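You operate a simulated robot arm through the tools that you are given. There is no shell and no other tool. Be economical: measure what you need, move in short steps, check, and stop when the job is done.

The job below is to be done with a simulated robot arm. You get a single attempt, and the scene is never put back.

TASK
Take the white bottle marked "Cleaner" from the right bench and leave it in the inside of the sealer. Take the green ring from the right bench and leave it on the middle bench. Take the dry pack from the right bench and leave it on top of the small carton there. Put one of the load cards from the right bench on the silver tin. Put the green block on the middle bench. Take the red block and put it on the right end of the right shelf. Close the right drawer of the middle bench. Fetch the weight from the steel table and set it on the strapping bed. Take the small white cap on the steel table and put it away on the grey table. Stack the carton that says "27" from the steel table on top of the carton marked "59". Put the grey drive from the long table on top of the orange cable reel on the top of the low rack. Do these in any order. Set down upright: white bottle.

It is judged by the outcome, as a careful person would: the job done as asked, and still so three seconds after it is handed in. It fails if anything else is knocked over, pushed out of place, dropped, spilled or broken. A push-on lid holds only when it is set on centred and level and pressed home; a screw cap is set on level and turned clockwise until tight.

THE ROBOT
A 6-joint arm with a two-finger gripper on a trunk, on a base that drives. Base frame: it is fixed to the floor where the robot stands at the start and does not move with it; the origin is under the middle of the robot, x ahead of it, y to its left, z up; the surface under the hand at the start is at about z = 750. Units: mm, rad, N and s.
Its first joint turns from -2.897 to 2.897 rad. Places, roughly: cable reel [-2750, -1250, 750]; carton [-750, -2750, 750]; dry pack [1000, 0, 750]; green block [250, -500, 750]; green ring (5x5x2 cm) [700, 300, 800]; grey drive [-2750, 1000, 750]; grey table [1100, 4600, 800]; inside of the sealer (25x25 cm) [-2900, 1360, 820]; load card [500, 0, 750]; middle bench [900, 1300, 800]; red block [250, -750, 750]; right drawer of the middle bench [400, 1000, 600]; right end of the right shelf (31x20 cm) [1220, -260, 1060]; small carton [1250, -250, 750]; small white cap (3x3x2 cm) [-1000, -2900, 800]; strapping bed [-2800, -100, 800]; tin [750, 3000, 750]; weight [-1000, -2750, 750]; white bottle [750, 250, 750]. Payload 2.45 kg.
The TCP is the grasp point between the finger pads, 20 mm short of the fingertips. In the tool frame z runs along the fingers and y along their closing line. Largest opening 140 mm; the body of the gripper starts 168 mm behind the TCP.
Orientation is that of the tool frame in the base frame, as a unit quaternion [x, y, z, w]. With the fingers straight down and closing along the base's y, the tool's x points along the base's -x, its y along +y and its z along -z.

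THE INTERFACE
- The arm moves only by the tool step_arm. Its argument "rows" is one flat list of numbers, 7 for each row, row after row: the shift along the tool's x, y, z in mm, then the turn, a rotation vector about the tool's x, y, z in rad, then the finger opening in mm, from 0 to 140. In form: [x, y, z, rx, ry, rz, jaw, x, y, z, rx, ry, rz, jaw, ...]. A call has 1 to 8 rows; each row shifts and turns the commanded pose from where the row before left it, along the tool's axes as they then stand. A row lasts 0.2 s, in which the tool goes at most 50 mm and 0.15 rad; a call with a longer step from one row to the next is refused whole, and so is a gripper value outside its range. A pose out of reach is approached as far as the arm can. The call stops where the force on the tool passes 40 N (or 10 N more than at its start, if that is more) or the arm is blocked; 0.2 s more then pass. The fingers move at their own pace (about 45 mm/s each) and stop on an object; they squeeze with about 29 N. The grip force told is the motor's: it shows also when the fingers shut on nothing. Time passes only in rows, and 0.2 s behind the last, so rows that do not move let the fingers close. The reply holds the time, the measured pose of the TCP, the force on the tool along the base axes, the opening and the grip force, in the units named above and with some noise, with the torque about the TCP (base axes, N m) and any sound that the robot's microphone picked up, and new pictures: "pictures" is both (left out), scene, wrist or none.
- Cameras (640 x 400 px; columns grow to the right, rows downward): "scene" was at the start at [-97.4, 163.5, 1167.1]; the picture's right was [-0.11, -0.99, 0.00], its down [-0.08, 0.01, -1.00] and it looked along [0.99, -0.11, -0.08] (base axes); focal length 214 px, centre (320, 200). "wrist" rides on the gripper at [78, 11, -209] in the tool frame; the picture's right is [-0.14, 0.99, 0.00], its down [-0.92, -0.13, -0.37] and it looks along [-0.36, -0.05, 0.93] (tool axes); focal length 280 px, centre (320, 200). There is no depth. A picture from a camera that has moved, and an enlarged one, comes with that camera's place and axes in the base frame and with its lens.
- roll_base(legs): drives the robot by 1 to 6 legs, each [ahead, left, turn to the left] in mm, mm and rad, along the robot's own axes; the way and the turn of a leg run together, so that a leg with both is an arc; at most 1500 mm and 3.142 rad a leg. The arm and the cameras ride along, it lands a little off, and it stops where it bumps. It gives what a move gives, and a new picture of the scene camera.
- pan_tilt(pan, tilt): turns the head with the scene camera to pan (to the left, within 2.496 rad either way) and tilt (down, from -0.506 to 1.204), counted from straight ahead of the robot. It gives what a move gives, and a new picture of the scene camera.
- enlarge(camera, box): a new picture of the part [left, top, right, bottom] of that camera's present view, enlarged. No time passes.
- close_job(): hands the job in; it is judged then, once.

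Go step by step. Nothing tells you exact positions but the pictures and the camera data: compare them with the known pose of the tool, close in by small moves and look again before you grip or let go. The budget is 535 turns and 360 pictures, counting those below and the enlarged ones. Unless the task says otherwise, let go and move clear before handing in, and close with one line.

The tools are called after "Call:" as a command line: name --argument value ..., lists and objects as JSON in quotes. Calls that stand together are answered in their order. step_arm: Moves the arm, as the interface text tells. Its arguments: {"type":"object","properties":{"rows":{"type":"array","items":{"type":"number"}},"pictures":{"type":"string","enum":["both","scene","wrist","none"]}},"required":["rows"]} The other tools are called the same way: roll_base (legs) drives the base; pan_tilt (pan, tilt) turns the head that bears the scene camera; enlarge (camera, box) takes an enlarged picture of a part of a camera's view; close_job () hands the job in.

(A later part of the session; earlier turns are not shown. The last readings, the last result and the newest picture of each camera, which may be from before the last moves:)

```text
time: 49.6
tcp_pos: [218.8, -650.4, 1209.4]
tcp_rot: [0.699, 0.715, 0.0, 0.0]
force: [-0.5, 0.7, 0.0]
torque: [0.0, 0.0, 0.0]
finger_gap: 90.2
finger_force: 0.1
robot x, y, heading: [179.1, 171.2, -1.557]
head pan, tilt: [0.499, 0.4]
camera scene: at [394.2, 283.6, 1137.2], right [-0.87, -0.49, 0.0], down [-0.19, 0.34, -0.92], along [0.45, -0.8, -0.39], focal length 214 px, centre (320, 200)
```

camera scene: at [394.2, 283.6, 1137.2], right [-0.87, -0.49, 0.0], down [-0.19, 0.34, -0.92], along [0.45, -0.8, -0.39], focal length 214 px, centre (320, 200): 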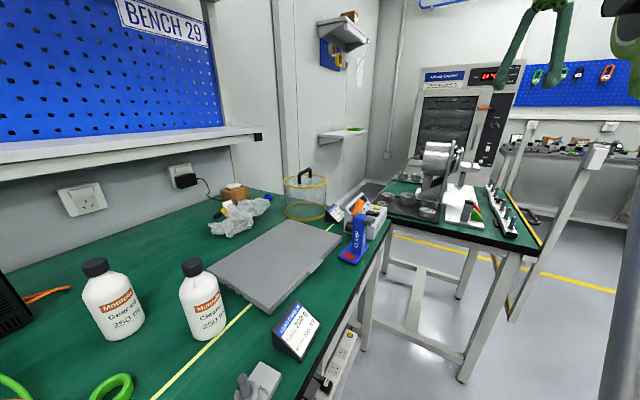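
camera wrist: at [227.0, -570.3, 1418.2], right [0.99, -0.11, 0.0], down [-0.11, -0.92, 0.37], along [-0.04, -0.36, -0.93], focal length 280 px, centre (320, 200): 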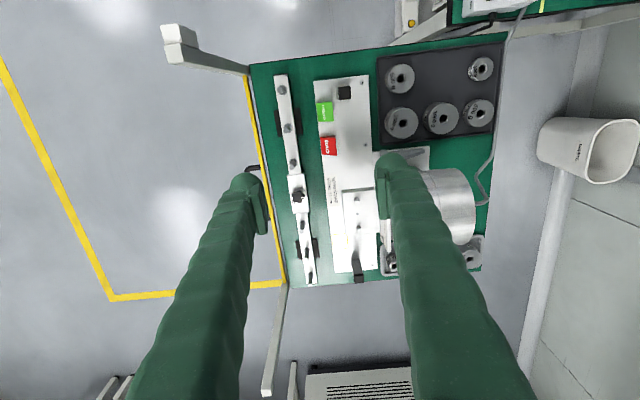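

Call:
enlarge --camera "wrist" --box '[260, 70, 400, 180]'

```text
3.64 times, centred on (330, 125) of wrist
camera zoom: at [226.8, -571.2, 1417.2], right [0.99, -0.11, 0.0], down [-0.11, -0.92, 0.37], along [-0.04, -0.37, -0.93], focal length 1020 px, centre (284, 473)
```

zoom: 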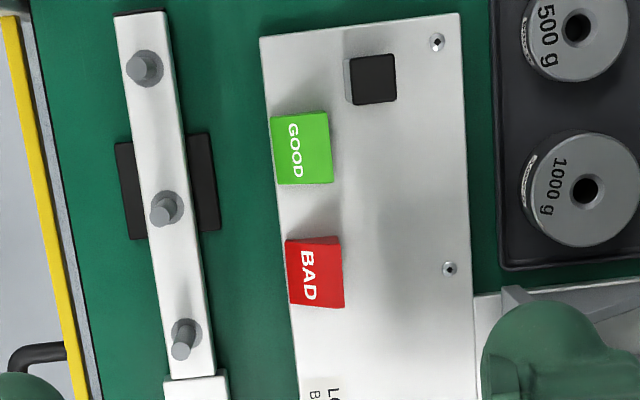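

The blocks' parallel sides face ±y, so I'll rotate the tool to close along y and descend for a closer look.

Call:
step_arm --rows '[0, 0, 20, 0, 0, -0.15, 90, 0, 0, 20, 0, 0, -0.15, 90, 0, 0, 20, 0, 0, -0.15, 90, 0, 0, 20, 0, 0, -0.15, 90, 0, 0, 20, 0, 0, -0.15, 90, 0, 0, 20, 0, 0, -0.15, 90, 0, 0, 20, 0, 0, -0.15, 90, 0, 0, 20, 0, 0, -0.15, 90]' --pictures "none"

Call:
step_arm --rows '[0, 0, 20, 0, 0, -0.15, 90, 0, 0, 20, 0, 0, -0.15, 90, 0, 0, 20, 0, 0, -0.049, 90]' --pictures "both"

```text
time: 51.4
tcp_pos: [217.2, -652.7, 1049.8]
tcp_rot: [0.172, 0.985, 0.0, 0.0]
force: [0.2, -0.4, 0.8]
torque: [0.01, 0.01, -0.02]
finger_gap: 90.0
finger_force: 0.0
robot x, y, heading: [176.5, 170.5, -1.561]
head pan, tilt: [0.499, 0.4]
```

```text
time: 52.2
tcp_pos: [218.4, -651.8, 989.5]
tcp_rot: [-0.001, 1.0, 0.001, -0.001]
force: [-0.4, -0.4, -0.3]
torque: [0.01, -0.01, -0.02]
finger_gap: 89.9
finger_force: 0.1
robot x, y, heading: [176.6, 174.5, -1.555]
head pan, tilt: [0.499, 0.4]
camera scene: at [394.2, 283.6, 1137.2], right [-0.87, -0.49, 0.0], down [-0.19, 0.34, -0.92], along [0.45, -0.8, -0.39], focal length 214 px, centre (320, 200)
camera wrist: at [139.7, -639.9, 1197.7], right [0.13, 0.99, 0.0], down [0.92, -0.13, 0.37], along [0.37, -0.05, -0.93], focal length 280 px, centre (320, 200)
```

scene: 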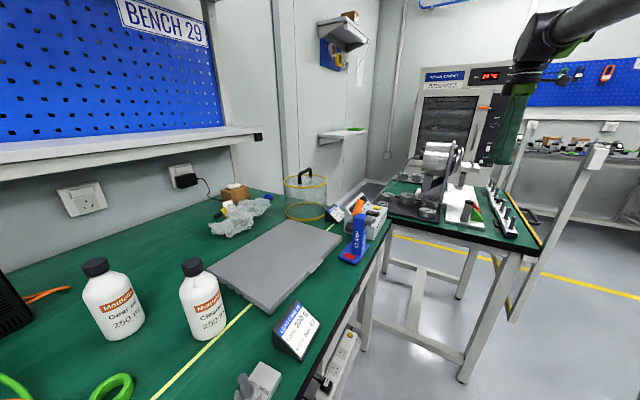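
wrist: 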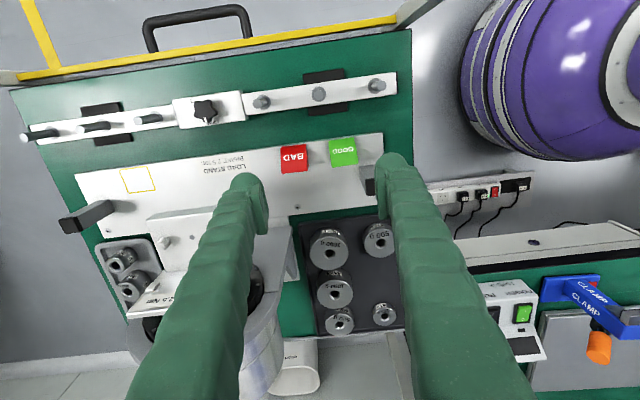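

Call:
step_arm --rows '[-8, 17, 35, 0, 0, 0, 90, -8, 17, 35, 0, 0, 0, 90, 0, 0, 35, 0, 0, 0, 90, 0, 0, 35, 0, 0, 0, 90]' --pictures "wrist"

```text
time: 53.2
tcp_pos: [235.4, -616.1, 847.5]
tcp_rot: [-0.001, 1.0, 0.001, 0.0]
force: [-0.3, 0.2, -1.1]
torque: [-0.02, -0.02, 0.04]
finger_gap: 89.8
finger_force: 0.0
robot x, y, heading: [177.0, 176.0, -1.555]
head pan, tilt: [0.499, 0.4]
camera wrist: at [156.6, -604.4, 1055.4], right [0.14, 0.99, 0.0], down [0.92, -0.13, 0.37], along [0.36, -0.05, -0.93], focal length 280 px, centre (320, 200)
```

wrist: 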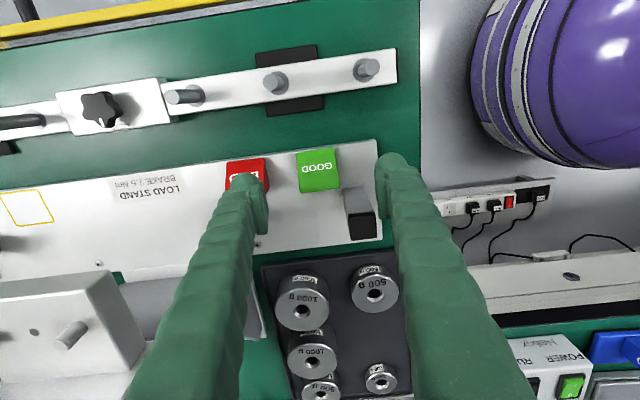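

The left finger would sit over the red block, so I'll narrow the opening and shift slightly away from the post before going down.

Call:
step_arm --rows '[9, -1, 0, 0, 0, 0, 58, 0, 0, 0, 0, 0, 0, 58, 0, 0, 25, 0, 0, 0, 58, 0, 0, 15, 0, 0, 0, 58, 0, 0, 0, 0, 0, 0, 58]' --pictures "wrist"

```text
time: 54.4
tcp_pos: [225.5, -618.4, 808.1]
tcp_rot: [0.001, 1.0, 0.0, 0.0]
force: [-0.9, 0.4, -0.1]
torque: [0.01, -0.03, -0.01]
finger_gap: 58.0
finger_force: 0.1
robot x, y, heading: [179.3, 176.4, -1.559]
head pan, tilt: [0.499, 0.4]
camera wrist: at [147.0, -606.2, 1016.9], right [0.14, 0.99, 0.0], down [0.92, -0.13, 0.37], along [0.36, -0.05, -0.93], focal length 280 px, centre (320, 200)
```

wrist: 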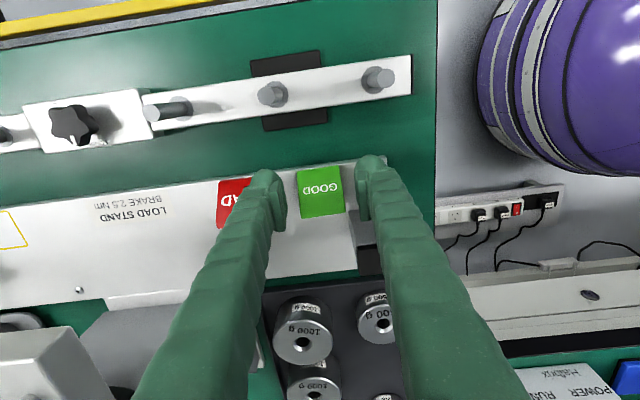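

Call:
step_arm --rows '[0, 0, 11, 0, 0, 0, 58, 0, 0, 10, 0, 0, 0, 58, 0, 0, 0, 0, 0, 0, 20, 0, 0, 0, 0, 0, 0, 20, 0, 0, 0, 0, 0, 0, 20, 0, 0, 0, 0, 0, 0, 20]' --pictures "none"

Call:
step_arm --rows '[0, 0, -10, 0, 0, 0, 20, 0, 0, -30, 0, 0, 0, 20, 0, 0, -40, 0, 0, 0, 20, 0, 0, -40, 0, 0, 0, 20]' --pictures "wrist"

```text
time: 55.8
tcp_pos: [224.7, -617.1, 788.8]
tcp_rot: [-0.001, 1.0, 0.0, 0.0]
force: [-0.1, 0.6, -1.0]
torque: [0.02, 0.0, -0.01]
finger_gap: 38.3
finger_force: 29.3
robot x, y, heading: [173.0, 173.2, -1.556]
head pan, tilt: [0.499, 0.4]
```

```text
time: 56.8
tcp_pos: [225.5, -618.0, 909.0]
tcp_rot: [0.0, 1.0, 0.0, 0.001]
force: [0.5, 0.2, -0.6]
torque: [0.07, 0.05, 0.04]
finger_gap: 38.1
finger_force: 28.9
robot x, y, heading: [171.8, 169.9, -1.561]
head pan, tilt: [0.499, 0.4]
camera wrist: at [146.9, -606.5, 1117.6], right [0.14, 0.99, 0.0], down [0.92, -0.13, 0.37], along [0.36, -0.05, -0.93], focal length 280 px, centre (320, 200)
```

wrist: 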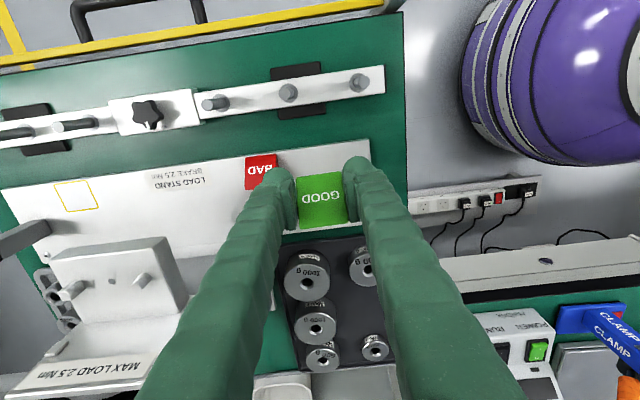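

Green block is held. I'll raise, retract a bit, back off and turn the base toward the benches, then drive to the middle bench.

Call:
step_arm --rows '[0, 0, -45, 0, 0, 0, 20, 0, 0, -45, 0, 0, 0, 20, 0, 0, -45, 0, 0, 0, 20, 0, 0, -45, 0, 0, 0, 20, 0, 50, 0, 0, 0, 0, 20, 0, 50, 0, 0, 0, 0, 20, 0, 50, 0, 0, 0, 0, 20]' --pictures "none"

Call:
roll_base --legs '[[-400, 0, 0], [0, 0, 1.556]]'

Call:
pan_tilt --pan 0.4 --tilt 0.4

```text
time: 58.4
tcp_pos: [222.2, -467.0, 1092.0]
tcp_rot: [-0.001, 1.0, 0.0, 0.0]
force: [0.4, -0.4, -1.3]
torque: [0.11, 0.0, -0.02]
finger_gap: 38.3
finger_force: 29.2
robot x, y, heading: [171.9, 173.7, -1.561]
head pan, tilt: [0.499, 0.4]
```

```text
time: 62.1
tcp_pos: [391.4, -37.0, 1092.4]
tcp_rot: [-0.138, 0.99, 0.001, -0.001]
force: [0.4, -0.2, -1.2]
torque: [0.0, -0.02, 0.04]
finger_gap: 38.0
finger_force: 29.4
robot x, y, heading: [174.4, 566.8, -1.279]
head pan, tilt: [0.499, 0.4]
stopped in leg 2: the robot was blocked; the commanded pose is now the measured one
camera scene: at [350.2, 731.8, 1137.2], right [-0.7, -0.71, 0.0], down [-0.28, 0.27, -0.92], along [0.66, -0.65, -0.39], focal length 214 px, centre (320, 200)
```

scene: 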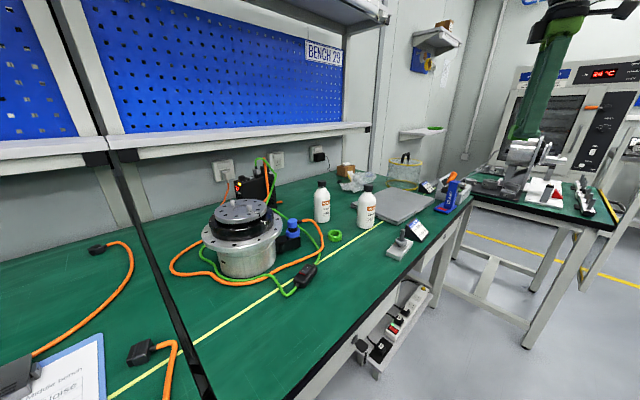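

```text
time: 62.8
tcp_pos: [391.6, -36.7, 1092.5]
tcp_rot: [-0.138, 0.99, 0.001, 0.0]
force: [-1.5, 0.3, -0.8]
torque: [-0.03, -0.02, 0.0]
finger_gap: 38.0
finger_force: 29.3
robot x, y, heading: [173.1, 565.8, -1.277]
head pan, tilt: [0.4, 0.4]
camera scene: at [343.5, 725.7, 1137.2], right [-0.77, -0.64, 0.0], down [-0.25, 0.3, -0.92], along [0.59, -0.71, -0.39], focal length 214 px, centre (320, 200)
```

scene: 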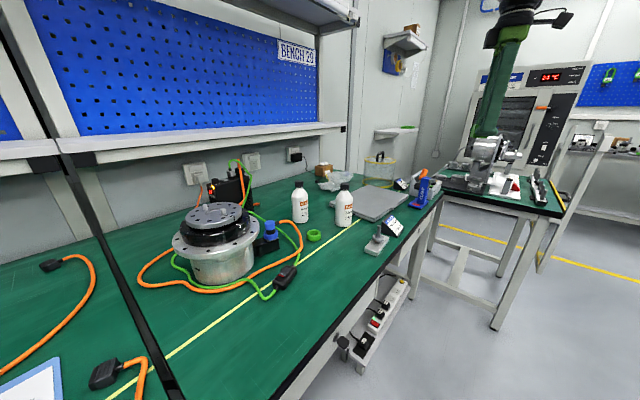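

The turn bumped something, likely the open drawer behind. I'll back away from the benches and finish the turn.

Call:
roll_base --legs '[[-80, -270, 0], [0, 0, 1.277]]'

Call:
pan_tilt --pan 0.7 --tilt 0.5

```text
time: 64.2
tcp_pos: [229.7, -41.7, 1092.4]
tcp_rot: [-0.115, 0.993, -0.001, -0.001]
force: [-0.6, -0.2, 0.1]
torque: [-0.06, 0.0, 0.01]
finger_gap: 38.4
finger_force: 29.1
robot x, y, heading: [37.9, 569.4, -1.328]
head pan, tilt: [0.4, 0.4]
stopped in leg 1: the robot was blocked; the commanded pose is now the measured one
camera scene: at [218.9, 721.3, 1137.2], right [-0.8, -0.6, 0.0], down [-0.23, 0.31, -0.92], along [0.55, -0.74, -0.39], focal length 214 px, centre (320, 200)
```

scene: 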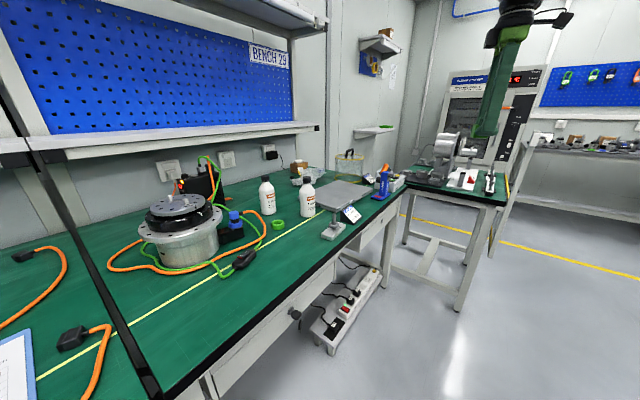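

```text
time: 65.0
tcp_pos: [231.7, -42.2, 1090.0]
tcp_rot: [-0.116, 0.993, 0.0, -0.002]
force: [-0.2, 0.2, -0.4]
torque: [0.0, -0.03, 0.02]
finger_gap: 38.3
finger_force: 28.7
robot x, y, heading: [37.2, 567.9, -1.324]
head pan, tilt: [0.7, 0.499]
camera scene: at [236.9, 742.1, 1128.1], right [-0.59, -0.81, 0.0], down [-0.39, 0.28, -0.88], along [0.71, -0.51, -0.48], focal length 214 px, centre (320, 200)
```

scene: 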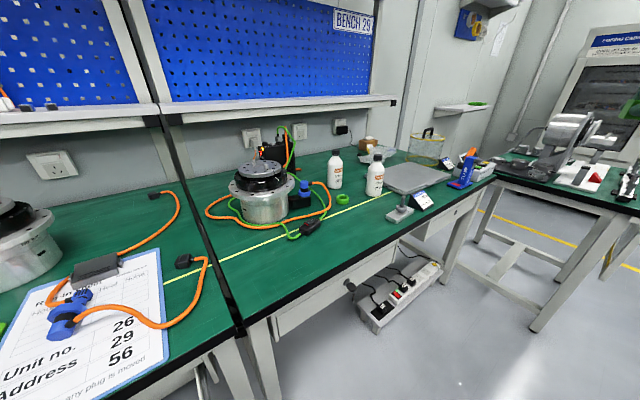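

Call:
pan_tilt --pan 1.9 --tilt 0.9

Call:
pan_tilt --pan -2.4 --tilt 0.8

```text
time: 66.4
tcp_pos: [231.2, -42.4, 1091.3]
tcp_rot: [-0.116, 0.993, 0.0, -0.002]
force: [1.2, -0.8, 0.0]
torque: [0.01, 0.0, -0.04]
finger_gap: 38.4
finger_force: 29.3
robot x, y, heading: [37.6, 574.9, -1.324]
head pan, tilt: [1.901, 0.901]
camera scene: at [226.4, 836.4, 1094.2], right [0.54, -0.84, 0.0], down [-0.66, -0.43, -0.62], along [0.52, 0.34, -0.78], focal length 214 px, centre (320, 200)
```

scene: 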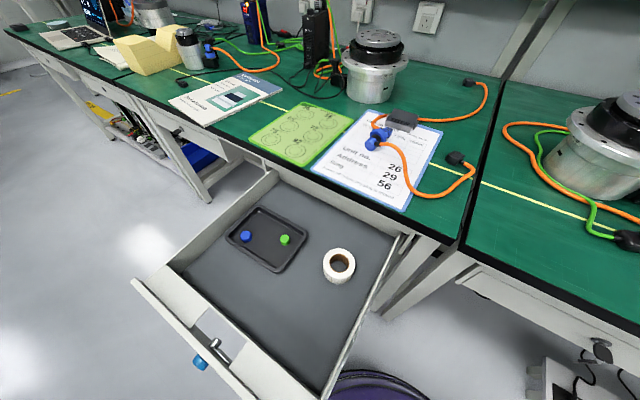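

```text
time: 69.9
tcp_pos: [231.9, -42.7, 1091.6]
tcp_rot: [-0.116, 0.993, 0.0, -0.001]
force: [0.0, 0.2, 0.5]
torque: [0.01, 0.02, -0.02]
finger_gap: 38.4
finger_force: 29.2
robot x, y, heading: [37.8, 569.5, -1.326]
head pan, tilt: [-2.4, 0.799]
camera scene: at [95.7, 839.7, 1102.1], right [0.55, 0.84, 0.0], down [0.6, -0.39, -0.7], along [-0.58, 0.38, -0.72], focal length 214 px, centre (320, 200)
```

scene: 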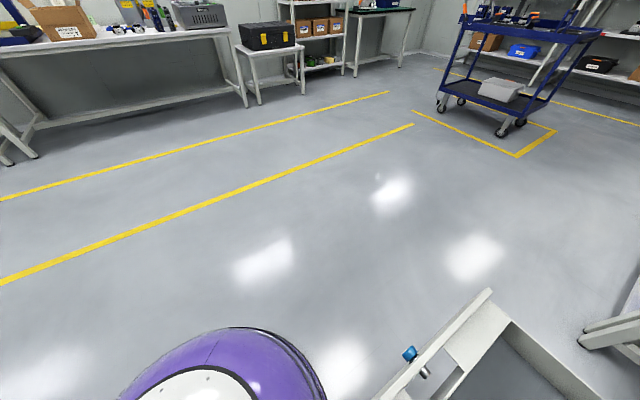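

The base is touching the open drawer's side. I'll drive ahead away from it, then turn.

Call:
roll_base --legs '[[200, 0, 0], [0, -150, 0], [0, 0, 1.326]]'

```text
time: 75.7
tcp_pos: [585.1, 372.2, 1092.7]
tcp_rot: [-0.697, 0.717, 0.0, 0.0]
force: [0.1, -0.6, 0.2]
torque: [-0.01, 0.01, 0.0]
finger_gap: 38.2
finger_force: 29.5
robot x, y, heading: [-55.9, 345.8, -0.013]
head pan, tilt: [-2.4, 0.799]
camera scene: at [-301.5, 465.1, 1102.1], right [-0.67, 0.75, 0.0], down [0.53, 0.48, -0.7], along [-0.52, -0.46, -0.72], focal length 214 px, centre (320, 200)
```

scene: 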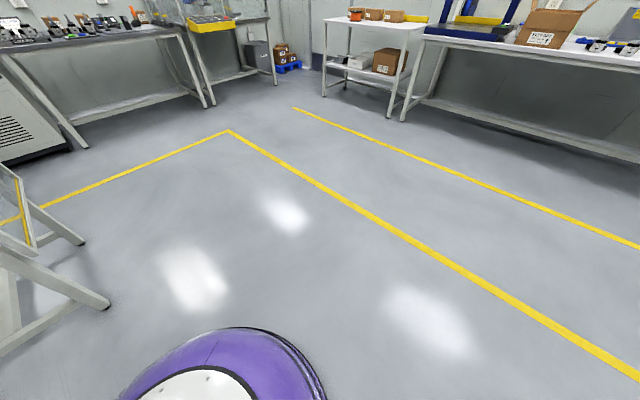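

Now facing the benches with the green block. I'll drive closer and look at the right part of the middle bench from above.

Call:
roll_base --legs '[[155, 120, 0]]'

Call:
step_arm --rows '[-45, 20, 0, 0, 0, 0, 20, -45, 20, 0, 0, 0, 0, 20, -45, 20, 0, 0, 0, 0, 20, -45, 20, 0, 0, 0, 0, 20]' --pictures "wrist"

```text
time: 77.2
tcp_pos: [741.8, 486.8, 1091.5]
tcp_rot: [-0.695, 0.719, -0.001, -0.001]
force: [-1.3, 0.2, 0.0]
torque: [-0.03, -0.01, 0.01]
finger_gap: 38.5
finger_force: 29.0
robot x, y, heading: [101.0, 458.3, -0.015]
head pan, tilt: [-2.4, 0.799]
camera scene: at [-144.9, 583.3, 1102.1], right [-0.66, 0.75, 0.0], down [0.54, 0.47, -0.7], along [-0.52, -0.46, -0.72], focal length 214 px, centre (320, 200)
```

scene: 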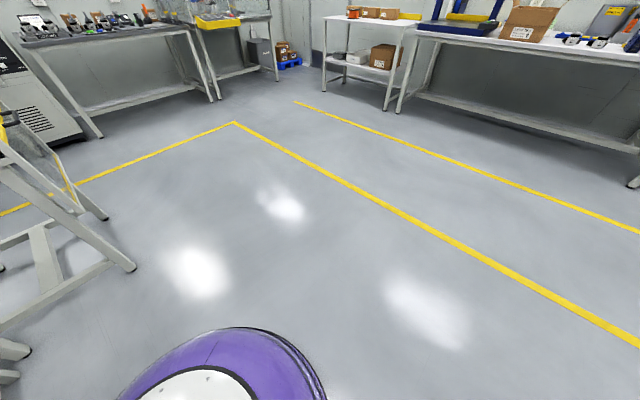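

```text
time: 78.2
tcp_pos: [665.7, 668.7, 1095.1]
tcp_rot: [-0.696, 0.718, -0.001, 0.0]
force: [1.4, -0.8, -0.1]
torque: [0.02, 0.0, -0.02]
finger_gap: 38.3
finger_force: 28.7
robot x, y, heading: [98.8, 460.1, -0.018]
head pan, tilt: [-2.4, 0.799]
camera wrist: at [651.0, 591.3, 1303.0], right [-0.99, 0.17, 0.0], down [0.16, 0.92, 0.37], along [0.06, 0.36, -0.93], focal length 280 px, centre (320, 200)
```

wrist: 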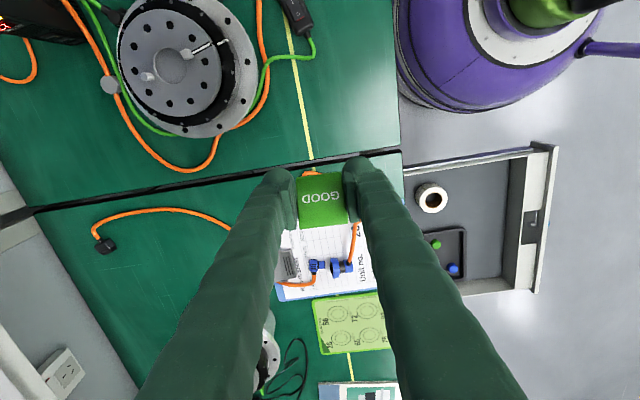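

Call:
step_arm --rows '[-17.8, 15.7, 38, 0, 0, 0, 20, -17.8, 15.7, 38, 0, 0, 0, 20, -17.8, 15.7, 38, 0, 0, 0, 20, -17.8, 15.7, 38, 0, 0, 0, 20, -17.8, 15.7, 38, 0, 0, 0, 20, -17.8, 15.7, 38, 0, 0, 0, 20, -17.8, 15.7, 38, 0, 0, 0, 20]' --pictures "wrist"

```text
time: 79.8
tcp_pos: [559.9, 796.2, 828.5]
tcp_rot: [-0.695, 0.719, -0.001, -0.001]
force: [1.0, -0.4, -1.0]
torque: [0.02, -0.06, -0.02]
finger_gap: 38.1
finger_force: 29.7
robot x, y, heading: [103.5, 459.6, -0.017]
head pan, tilt: [-2.4, 0.799]
camera wrist: at [546.2, 719.6, 1037.0], right [-0.99, 0.17, 0.0], down [0.16, 0.92, 0.37], along [0.06, 0.36, -0.93], focal length 280 px, centre (320, 200)
```

wrist: 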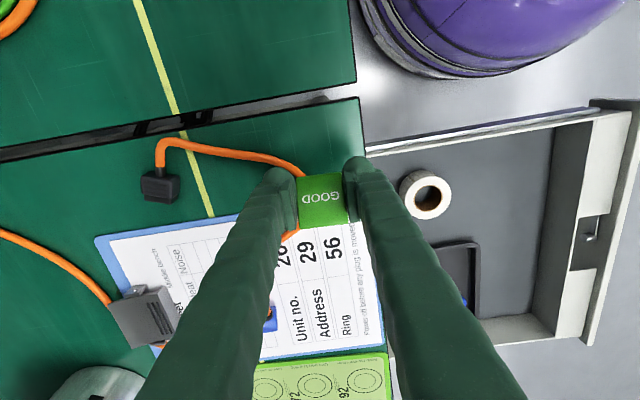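

The orange cable loops under here, so I'll use the clear patch further back around (855, 797).

Call:
step_arm --rows '[0, 0, -45, 0, 0, 0, 20, -1.5, -48, 0, 0, 0, 0, 20, -1.5, -48, 0, 0, 0, 0, 20, -1.5, -48, 0, 0, 0, 0, 20, -1.5, -48, 0, 0, 0, 0, 20, -1.5, -48, 0, 0, 0, 0, 20, -1.5, -48, 0, 0, 0, 0, 20]' --pictures "wrist"

```text
time: 81.4
tcp_pos: [851.2, 795.4, 868.0]
tcp_rot: [-0.696, 0.718, 0.0, -0.001]
force: [-0.2, -0.2, 0.4]
torque: [0.0, -0.11, 0.0]
finger_gap: 38.4
finger_force: 29.3
robot x, y, heading: [99.5, 460.7, -0.013]
head pan, tilt: [-2.4, 0.799]
camera wrist: at [837.2, 718.5, 1075.9], right [-0.99, 0.17, 0.0], down [0.16, 0.92, 0.37], along [0.06, 0.36, -0.93], focal length 280 px, centre (320, 200)
```

wrist: 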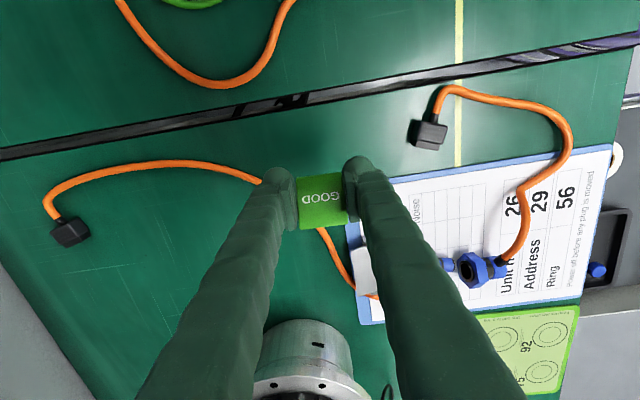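

Call:
step_arm --rows '[13.5, 15, 0, 0, 0, 0, 20, 0, 0, 40, 0, 0, 0, 20, 0, 0, 38, 0, 0, 0, 20, 0, 0, 0, 0, 0, 0, 20]' --pictures "wrist"

```text
time: 82.4
tcp_pos: [834.8, 782.9, 790.9]
tcp_rot: [-0.695, 0.719, -0.001, -0.001]
force: [-0.3, 0.5, 0.5]
torque: [-0.07, 0.02, 0.0]
finger_gap: 38.5
finger_force: 29.1
robot x, y, heading: [100.3, 459.4, -0.016]
head pan, tilt: [-2.4, 0.799]
camera wrist: at [821.0, 706.7, 998.5], right [-0.99, 0.17, 0.0], down [0.16, 0.92, 0.37], along [0.06, 0.36, -0.93], focal length 280 px, centre (320, 200)
```

wrist: 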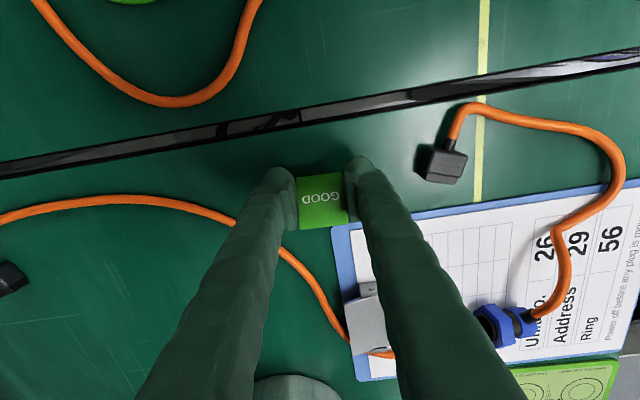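

Clear spot. Lowering to contact in small steps.

Call:
step_arm --rows '[0, 0, 6, 0, 0, 0, 20, 0, 0, 4, 0, 0, 0, 20, 0, 0, 0, 0, 0, 0, 20]' --pictures "none"

Call:
step_arm --rows '[0, 0, 3, 0, 0, 0, 20, 0, 0, 0, 0, 0, 0, 20]' --pictures "none"

Call:
step_arm --rows '[0, 0, 2, 0, 0, 0, 20, 0, 0, 0, 0, 0, 0, 20]' --pictures "wrist"

```text
time: 83.2
tcp_pos: [835.4, 782.8, 781.3]
tcp_rot: [-0.695, 0.719, 0.0, 0.0]
force: [0.1, 0.4, 0.2]
torque: [0.03, 0.03, -0.04]
finger_gap: 38.3
finger_force: 29.1
robot x, y, heading: [101.6, 460.6, -0.019]
head pan, tilt: [-2.4, 0.799]
```

```text
time: 83.8
tcp_pos: [835.4, 782.7, 778.7]
tcp_rot: [-0.695, 0.719, 0.0, 0.0]
force: [-0.7, 0.4, -0.2]
torque: [0.0, 0.01, 0.0]
finger_gap: 38.4
finger_force: 29.4
robot x, y, heading: [101.1, 457.6, -0.016]
head pan, tilt: [-2.4, 0.799]
```

```text
time: 84.4
tcp_pos: [835.3, 781.1, 777.8]
tcp_rot: [-0.695, 0.719, -0.001, 0.0]
force: [-0.5, -0.2, -0.3]
torque: [0.0, 0.0, -0.01]
finger_gap: 38.2
finger_force: 28.7
robot x, y, heading: [99.2, 457.4, -0.019]
head pan, tilt: [-2.4, 0.799]
camera wrist: at [821.6, 705.5, 985.6], right [-0.99, 0.17, 0.0], down [0.16, 0.92, 0.37], along [0.06, 0.36, -0.93], focal length 280 px, centre (320, 200)
```

wrist: 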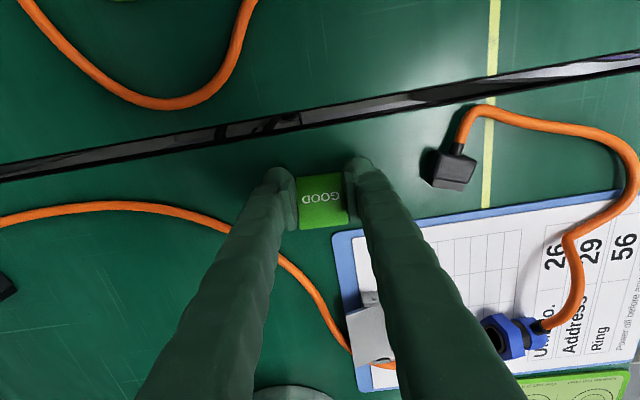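

Call:
step_arm --rows '[0, 0, 2, 0, 0, 0, 20, 0, 0, 0, 0, 0, 0, 20]' --pictures "none"

Call:
step_arm --rows '[0, 0, 2, 0, 0, 0, 20, 0, 0, 0, 0, 0, 0, 20]' --pictures "none"

Call:
step_arm --rows '[0, 0, 1.5, 0, 0, 0, 20, 0, 0, 0, 0, 0, 0, 20]' --pictures "none"

```text
time: 85.0
tcp_pos: [835.5, 781.4, 774.9]
tcp_rot: [-0.695, 0.719, 0.0, 0.001]
force: [2.9, -0.4, 25.6]
torque: [0.25, -0.03, -0.01]
finger_gap: 38.4
finger_force: 28.9
robot x, y, heading: [104.0, 461.2, -0.015]
head pan, tilt: [-2.4, 0.799]
```

```text
time: 85.6
tcp_pos: [835.4, 781.4, 773.0]
tcp_rot: [-0.695, 0.719, -0.001, 0.0]
force: [10.7, 0.7, 27.4]
torque: [0.17, -0.15, -0.02]
finger_gap: 38.4
finger_force: 29.2
robot x, y, heading: [103.0, 462.8, -0.015]
head pan, tilt: [-2.4, 0.799]
```

```text
time: 86.2
tcp_pos: [835.0, 781.7, 772.5]
tcp_rot: [-0.695, 0.719, -0.001, 0.0]
force: [6.6, -2.2, 26.2]
torque: [0.1, -0.1, -0.05]
finger_gap: 37.9
finger_force: 29.2
robot x, y, heading: [102.4, 458.9, -0.021]
head pan, tilt: [-2.4, 0.799]
```

On the table. Releasing and rising.

Call:
step_arm --rows '[0, 0, -1, 0, 0, 0, 38, 0, 0, 0, 0, 0, 0, 46, 0, 0, 0, 0, 0, 0, 56, 0, 0, 0, 0, 0, 0, 56, 0, 0, -10, 0, 0, 0, 56, 0, 0, -40, 0, 0, 0, 60, 0, 0, -45, 0, 0, 0, 60, 0, 0, -45, 0, 0, 0, 80]' --pictures "wrist"

```text
time: 88.0
tcp_pos: [833.2, 781.4, 912.4]
tcp_rot: [-0.696, 0.718, -0.001, -0.001]
force: [0.1, -1.1, -1.4]
torque: [-0.03, 0.0, -0.02]
finger_gap: 79.9
finger_force: 0.0
robot x, y, heading: [100.4, 455.9, -0.019]
head pan, tilt: [-2.4, 0.799]
camera wrist: at [820.0, 705.0, 1122.1], right [-0.99, 0.17, 0.0], down [0.16, 0.92, 0.37], along [0.06, 0.36, -0.93], focal length 280 px, centre (320, 200)
```

wrist: 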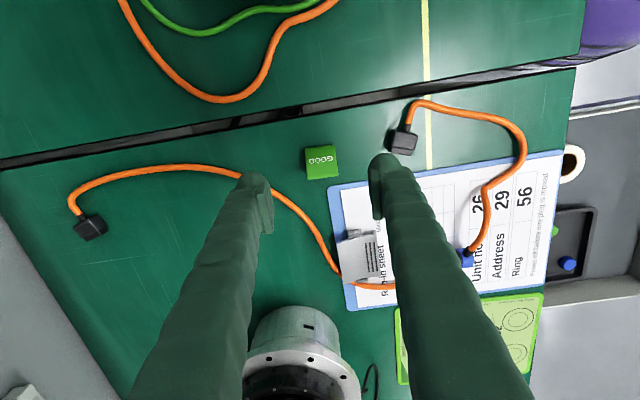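

The green block is on the middle bench. Space here is tight for the ring, so next I'll close the drawer: back off and stand in front of it.

Call:
roll_base --legs '[[-520, 0, 0.017], [0, 480, 0]]'

Call:
pan_tilt --pan 0.1 --tilt 0.5

```text
time: 93.5
tcp_pos: [324.3, 1274.1, 913.7]
tcp_rot: [-0.695, 0.719, -0.001, -0.001]
force: [-0.1, 0.1, 0.2]
torque: [-0.02, 0.0, -0.04]
finger_gap: 79.9
finger_force: 0.1
robot x, y, heading: [-407.9, 953.9, -0.02]
head pan, tilt: [-2.4, 0.799]
camera scene: at [-654.3, 1078.5, 1102.1], right [-0.66, 0.75, 0.0], down [0.54, 0.47, -0.7], along [-0.52, -0.46, -0.72], focal length 214 px, centre (320, 200)
```

scene: 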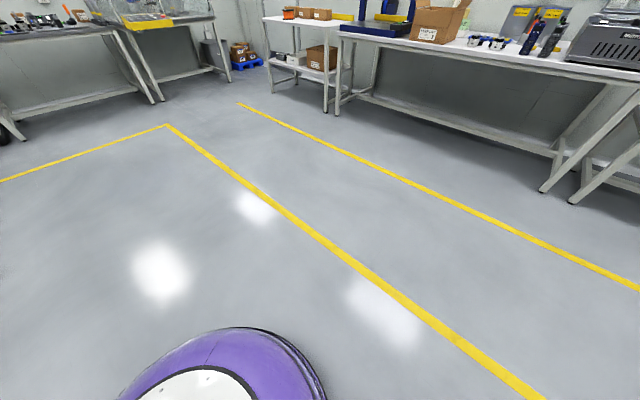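

```text
time: 95.8
tcp_pos: [325.1, 1273.3, 912.4]
tcp_rot: [-0.694, 0.72, -0.001, 0.0]
force: [0.9, -0.3, -0.1]
torque: [0.01, -0.01, 0.01]
finger_gap: 80.2
finger_force: 0.1
robot x, y, heading: [-406.1, 957.6, -0.018]
head pan, tilt: [0.099, 0.499]
camera scene: at [-503.1, 1139.0, 1128.0], right [0.08, -1.0, 0.0], down [-0.48, -0.04, -0.88], along [0.88, 0.07, -0.48], focal length 214 px, centre (320, 200)
```

scene: 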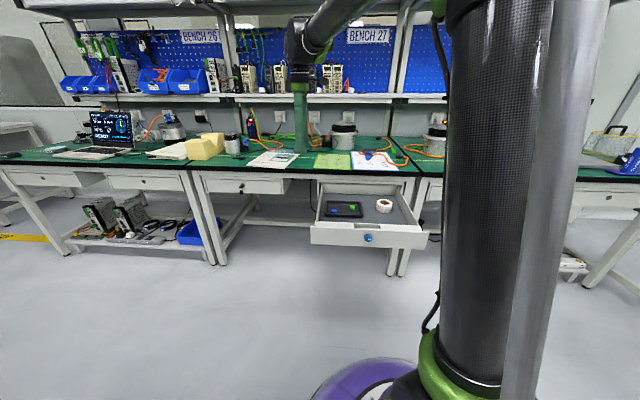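

Call:
step_arm --rows '[31, 33, 0, 0, 0, 0, 80, 31, 33, 0, 0, 0, 0, 80, 31, 33, 0, 0, 0, 0, 80, 31, 33, 0, 0, 0, 0, 80, 31, 33, 0, 0, 0, 0, 80, 31, 33, 0, 0, 0, 0, 80, 31, 33, 0, 0, 0, 0, 80, 31, 33, 0, 0, 0, 0, 80]' --pictures "none"

Call:
step_arm --rows '[0, 0, 0, 0, 0, 0.15, 80, 0, 0, 0, 0, 0, 0.15, 80, 0, 0, 0, 0, 0, 0.15, 80, 0, 0, 0, 0, 0, 0.15, 80, 0, 0, 0, 0, 0, 0.15, 80, 0, 0, 0, 0, 0, 0.15, 80, 0, 0, 0, 0, 0, 0.15, 80, 0, 0, 0, 0, 0, 0.15, 80]' --pictures "none"

Call:
step_arm --rows '[0, 0, 0, 0, 0, 0.15, 80, 0, 0, 0, 0, 0, 0.15, 80, 0, 0, 0, 0, 0, 0.035, 80, 0, 0, 40, 0, 0, 0, 80, 0, 0, 40, 0, 0, 0, 80, 0, 0, 40, 0, 0, 0, 80]' --pictures "both"

```text
time: 97.6
tcp_pos: [51.3, 1037.1, 915.2]
tcp_rot: [-0.695, 0.719, 0.0, -0.001]
force: [1.0, -0.7, 0.1]
torque: [0.0, 0.07, -0.04]
finger_gap: 79.9
finger_force: 0.1
robot x, y, heading: [-409.8, 956.6, -0.021]
head pan, tilt: [0.099, 0.499]
```

```text
time: 99.4
tcp_pos: [51.6, 1035.9, 915.0]
tcp_rot: [-0.165, 0.986, -0.001, 0.0]
force: [-0.6, -0.4, 0.3]
torque: [-0.03, -0.01, 0.04]
finger_gap: 80.0
finger_force: 0.0
robot x, y, heading: [-410.1, 953.6, -0.021]
head pan, tilt: [0.099, 0.499]
```

```text
time: 100.8
tcp_pos: [49.3, 1033.4, 795.0]
tcp_rot: [-0.002, 1.0, -0.001, 0.0]
force: [0.1, 0.3, -0.9]
torque: [0.03, 0.02, 0.0]
finger_gap: 80.0
finger_force: 0.1
robot x, y, heading: [-409.7, 952.4, -0.021]
head pan, tilt: [0.099, 0.499]
camera scene: at [-503.2, 1139.0, 1128.0], right [0.08, -1.0, 0.0], down [-0.48, -0.04, -0.88], along [0.88, 0.07, -0.48], focal length 214 px, centre (320, 200)
camera wrist: at [-29.0, 1046.2, 1003.4], right [0.14, 0.99, 0.0], down [0.92, -0.13, 0.37], along [0.37, -0.05, -0.93], focal length 280 px, centre (320, 200)
```

scene: 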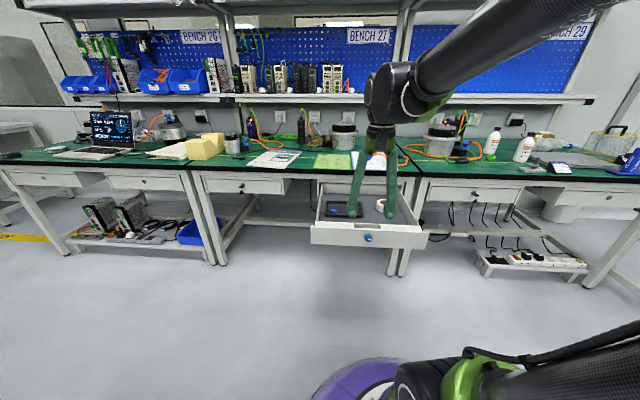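
wrist: 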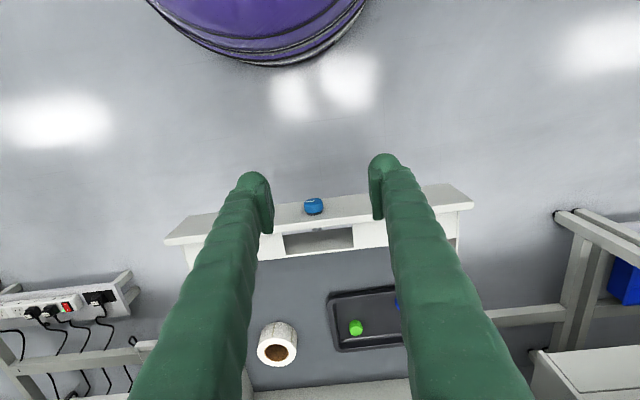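

Call:
step_arm --rows '[0, -19, 40, 0, 0, 0, 80, 0, 0, 43, 0, 0, 0, 80, 0, 0, 43, 0, 0, 0, 80, 0, 0, 43, 0, 0, 0, 80, -25, 0, 0, 0, 0, 0, 80, -25, 0, 0, 0, 0, 0, 80]' --pictures "both"

```text
time: 102.2
tcp_pos: [101.6, 1015.4, 625.5]
tcp_rot: [-0.001, 1.0, -0.001, 0.0]
force: [0.6, 0.3, 0.8]
torque: [0.02, -0.05, 0.0]
finger_gap: 79.8
finger_force: 0.1
robot x, y, heading: [-410.0, 952.5, -0.021]
head pan, tilt: [0.099, 0.499]
camera scene: at [-503.3, 1138.9, 1128.0], right [0.08, -1.0, 0.0], down [-0.48, -0.04, -0.88], along [0.88, 0.07, -0.48], focal length 214 px, centre (320, 200)
camera wrist: at [23.8, 1026.9, 833.6], right [0.14, 0.99, 0.0], down [0.92, -0.13, 0.37], along [0.37, -0.05, -0.93], focal length 280 px, centre (320, 200)
```

scene: 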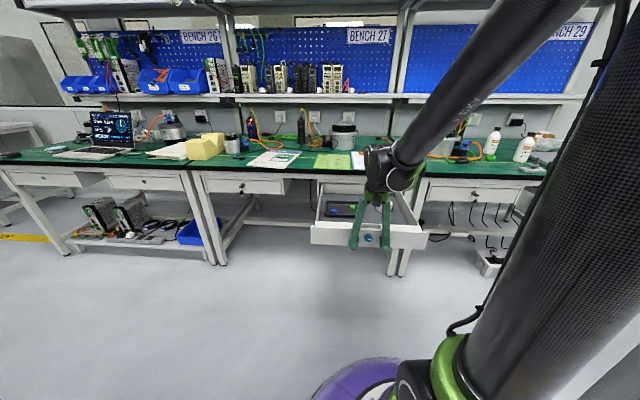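
wrist: 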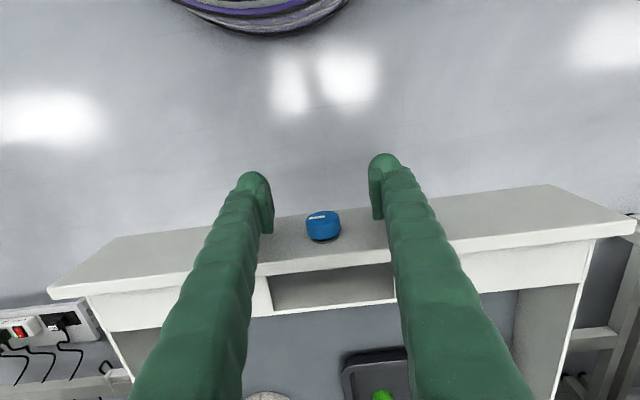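

Call:
step_arm --rows '[-8, 0, 0, 0, 0, 0, 80, -8, 0, 0, 0, 0, 0, 80, -10, 0, 0, 0, 0, 0, 80, -12, 0, 0, 0, 0, 0, 80, -15, 0, 0, 0, 0, 0, 80, -18, 0, 0, 0, 0, 0, 80, -20, 0, 0, 0, 0, 0, 80, -20, 0, 0, 0, 0, 0, 80]' --pictures "scene"

```text
time: 104.0
tcp_pos: [212.7, 1017.1, 626.5]
tcp_rot: [-0.001, 1.0, -0.001, 0.0]
force: [-0.1, 0.2, -0.1]
torque: [0.01, 0.01, -0.02]
finger_gap: 79.8
finger_force: 0.1
robot x, y, heading: [-411.2, 955.8, -0.015]
head pan, tilt: [0.099, 0.499]
camera scene: at [-503.1, 1139.0, 1128.0], right [0.08, -1.0, 0.0], down [-0.48, -0.04, -0.88], along [0.88, 0.07, -0.48], focal length 214 px, centre (320, 200)
```

scene: 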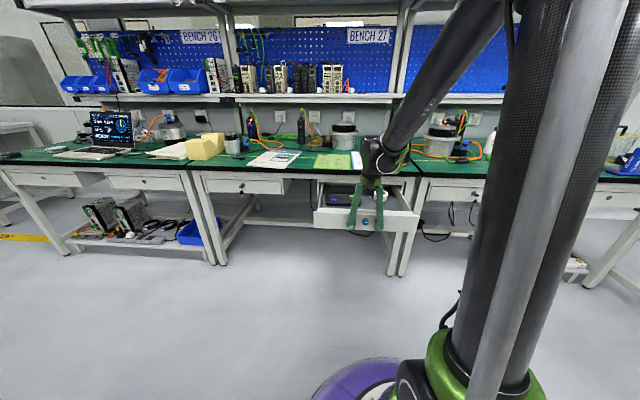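

The drawer is moving in. I'll continue pushing.

Call:
step_arm --rows '[-25, 0, 0, 0, 0, 0, 80, -25, 0, 0, 0, 0, 0, 80, -25, 0, 0, 0, 0, 0, 80, -25, 0, 0, 0, 0, 0, 80, -25, 0, 0, 0, 0, 0, 80, -25, 0, 0, 0, 0, 0, 80, -25, 0, 0, 0, 0, 0, 80, -25, 0, 0, 0, 0, 0, 80]' --pictures "none"

Call:
step_arm --rows '[-20, 0, 0, 0, 0, 0, 80, -15, 0, 0, 0, 0, 0, 80, -10, 0, 0, 0, 0, 0, 80, -10, 0, 0, 0, 0, 0, 80, -10, 0, 0, 0, 0, 0, 80, -10, 0, 0, 0, 0, 0, 80, -10, 0, 0, 0, 0, 0, 80]' --pictures "both"

```text
time: 105.8
tcp_pos: [414.7, 1016.9, 622.9]
tcp_rot: [0.0, 1.0, -0.001, 0.0]
force: [0.4, -1.2, 0.1]
torque: [-0.01, -0.04, 0.0]
finger_gap: 79.7
finger_force: 0.1
robot x, y, heading: [-407.6, 955.8, -0.014]
head pan, tilt: [0.099, 0.499]
```

```text
time: 107.4
tcp_pos: [494.3, 1015.2, 624.2]
tcp_rot: [0.001, 1.0, -0.001, -0.002]
force: [-7.4, 1.8, 3.3]
torque: [-0.23, -0.96, -0.28]
finger_gap: 79.9
finger_force: 0.1
robot x, y, heading: [-408.4, 956.5, -0.017]
head pan, tilt: [0.099, 0.499]
stopped in row 7: the force on the tool passed its limit at 53 N (the readings are from after the stop); the commanded pose is now the measured one
camera scene: at [-503.7, 1139.0, 1128.0], right [0.08, -1.0, 0.0], down [-0.48, -0.04, -0.88], along [0.88, 0.07, -0.48], focal length 214 px, centre (320, 200)
camera wrist: at [417.5, 1028.5, 833.2], right [0.14, 0.99, 0.0], down [0.92, -0.13, 0.36], along [0.36, -0.05, -0.93], focal length 280 px, centre (320, 200)
```

scene: 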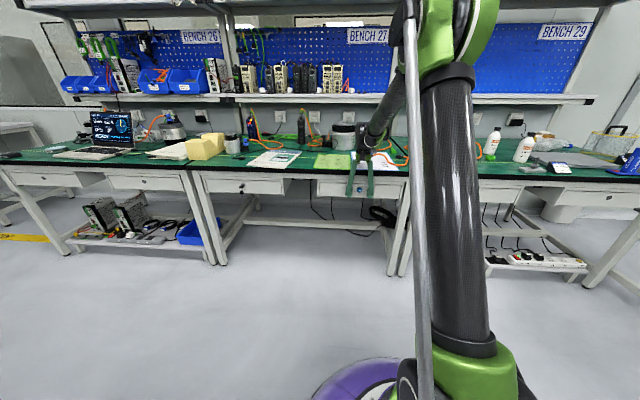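
wrist: 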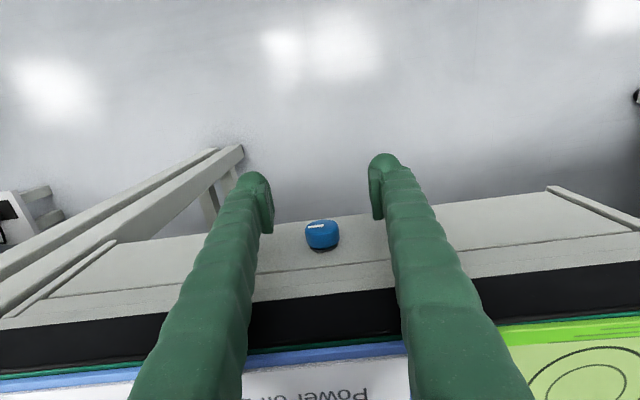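

Probably shut; one more light push and a close look.

Call:
step_arm --rows '[-6, 0, 0, 0, 0, 0, 80, -6, 0, 0, 0, 0, 0, 80]' --pictures "none"

Call:
step_arm --rows '[20, 0, 0, 0, 0, 0, 80, 40, 0, 0, 0, 0, 0, 80, 40, 0, 0, 0, 0, 0, 80]' --pictures "wrist"

Call:
enlarge --camera "scene" --box '[180, 140, 430, 240]'

```text
time: 107.8
tcp_pos: [494.6, 1016.1, 623.9]
tcp_rot: [0.0, 1.0, -0.001, -0.005]
force: [-8.7, 0.7, 5.7]
torque: [-0.17, -1.28, -0.19]
finger_gap: 80.0
finger_force: 0.2
robot x, y, heading: [-412.1, 952.8, -0.017]
head pan, tilt: [0.099, 0.499]
stopped in row 1: the force on the tool passed its limit at 54 N (the readings are from after the stop); the commanded pose is now the measured one
```

```text
time: 108.6
tcp_pos: [396.7, 1015.7, 625.0]
tcp_rot: [-0.001, 1.0, 0.0, -0.004]
force: [0.3, 0.9, 0.3]
torque: [0.01, 0.05, 0.01]
finger_gap: 80.1
finger_force: 0.1
robot x, y, heading: [-409.7, 953.5, -0.021]
head pan, tilt: [0.099, 0.499]
camera wrist: at [320.0, 1027.6, 834.3], right [0.14, 0.99, 0.0], down [0.92, -0.13, 0.36], along [0.36, -0.05, -0.93], focal length 280 px, centre (320, 200)
```

wrist: 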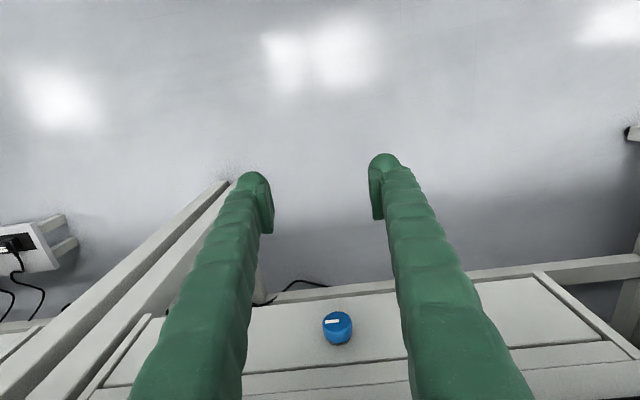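

```text
2.56 times, centred on (305, 190) of scene
camera zoom: at [-503.5, 1139.0, 1128.1], right [0.08, -1.0, 0.0], down [-0.48, -0.04, -0.88], along [0.88, 0.07, -0.48], focal length 549 px, centre (358, 226)
```

zoom: 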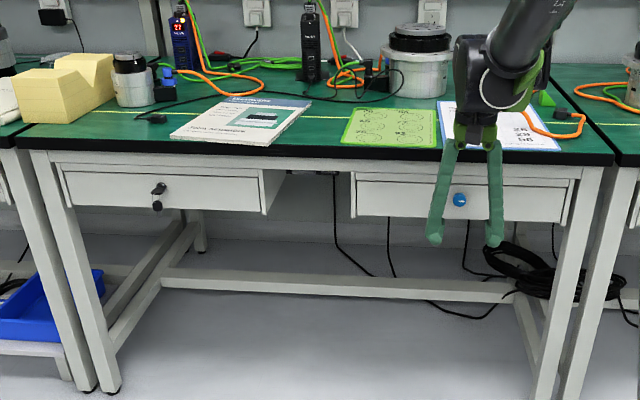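

The drawer is closed flush. Now the green ring: I'll raise the arm and drive back to the right bench.

Call:
step_arm --rows '[0, 0, -47, 0, 0, 0, 80, 0, 0, -47, 0, 0, 0, 80, 0, 0, -47, 0, 0, 0, 80, 0, 0, -47, 0, 0, 0, 80, 0, 0, -47, 0, 0, 0, 80, 0, 0, -47, 0, 0, 0, 80, 0, 0, -47, 0, 0, 0, 80, 0, 0, -47, 0, 0, 0, 80]' --pictures "none"

Call:
roll_base --legs '[[0, -520, 0.02], [380, 0, 0]]'

Call:
step_arm --rows '[10, -45, 0, 0, 0, 0, 80, 10, -45, 0, 0, 0, 0, 80]' --pictures "wrist"

```text
time: 110.4
tcp_pos: [397.9, 1015.2, 1002.4]
tcp_rot: [0.0, 1.0, -0.001, -0.005]
force: [-0.4, -1.0, -0.4]
torque: [0.01, 0.02, 0.01]
finger_gap: 79.6
finger_force: 0.0
robot x, y, heading: [-407.4, 952.1, -0.023]
head pan, tilt: [0.099, 0.499]
```

```text
time: 115.4
tcp_pos: [769.6, 501.4, 1001.9]
tcp_rot: [-0.006, 1.0, -0.001, -0.004]
force: [0.0, 0.3, -0.1]
torque: [-0.01, -0.05, 0.05]
finger_gap: 79.7
finger_force: 0.0
robot x, y, heading: [-40.2, 431.2, -0.005]
head pan, tilt: [0.099, 0.499]
camera scene: at [-133.4, 614.9, 1128.1], right [0.09, -1.0, 0.0], down [-0.48, -0.04, -0.88], along [0.87, 0.08, -0.48], focal length 214 px, centre (320, 200)
```

scene: 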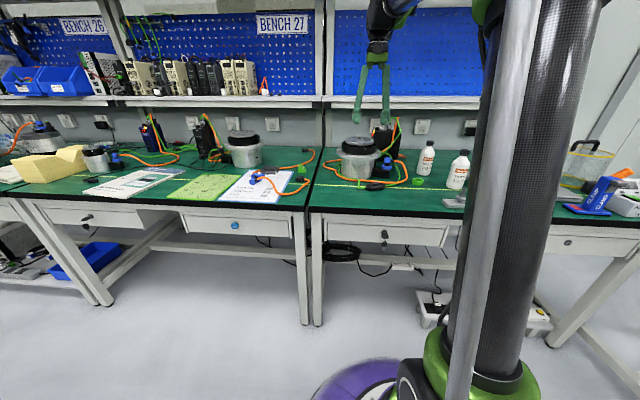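

```text
time: 116.0
tcp_pos: [748.3, 411.5, 1001.0]
tcp_rot: [-0.006, 1.0, 0.0, -0.004]
force: [-0.8, 0.4, 0.4]
torque: [-0.04, 0.01, 0.0]
finger_gap: 80.0
finger_force: 0.1
robot x, y, heading: [-37.7, 432.4, -0.01]
head pan, tilt: [0.099, 0.499]
camera wrist: at [672.5, 422.7, 1210.1], right [0.12, 0.99, 0.0], down [0.93, -0.11, 0.36], along [0.36, -0.05, -0.93], focal length 280 px, centre (320, 200)
```

wrist: 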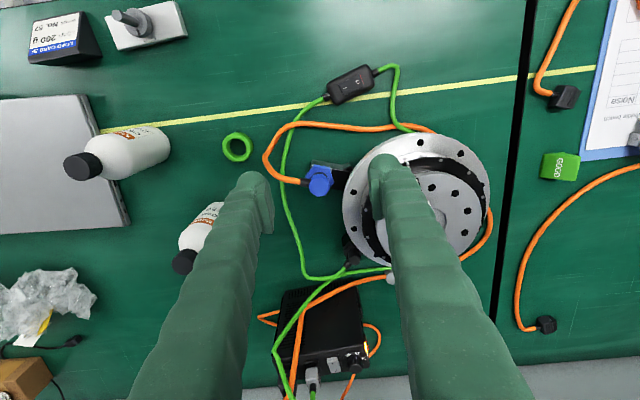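

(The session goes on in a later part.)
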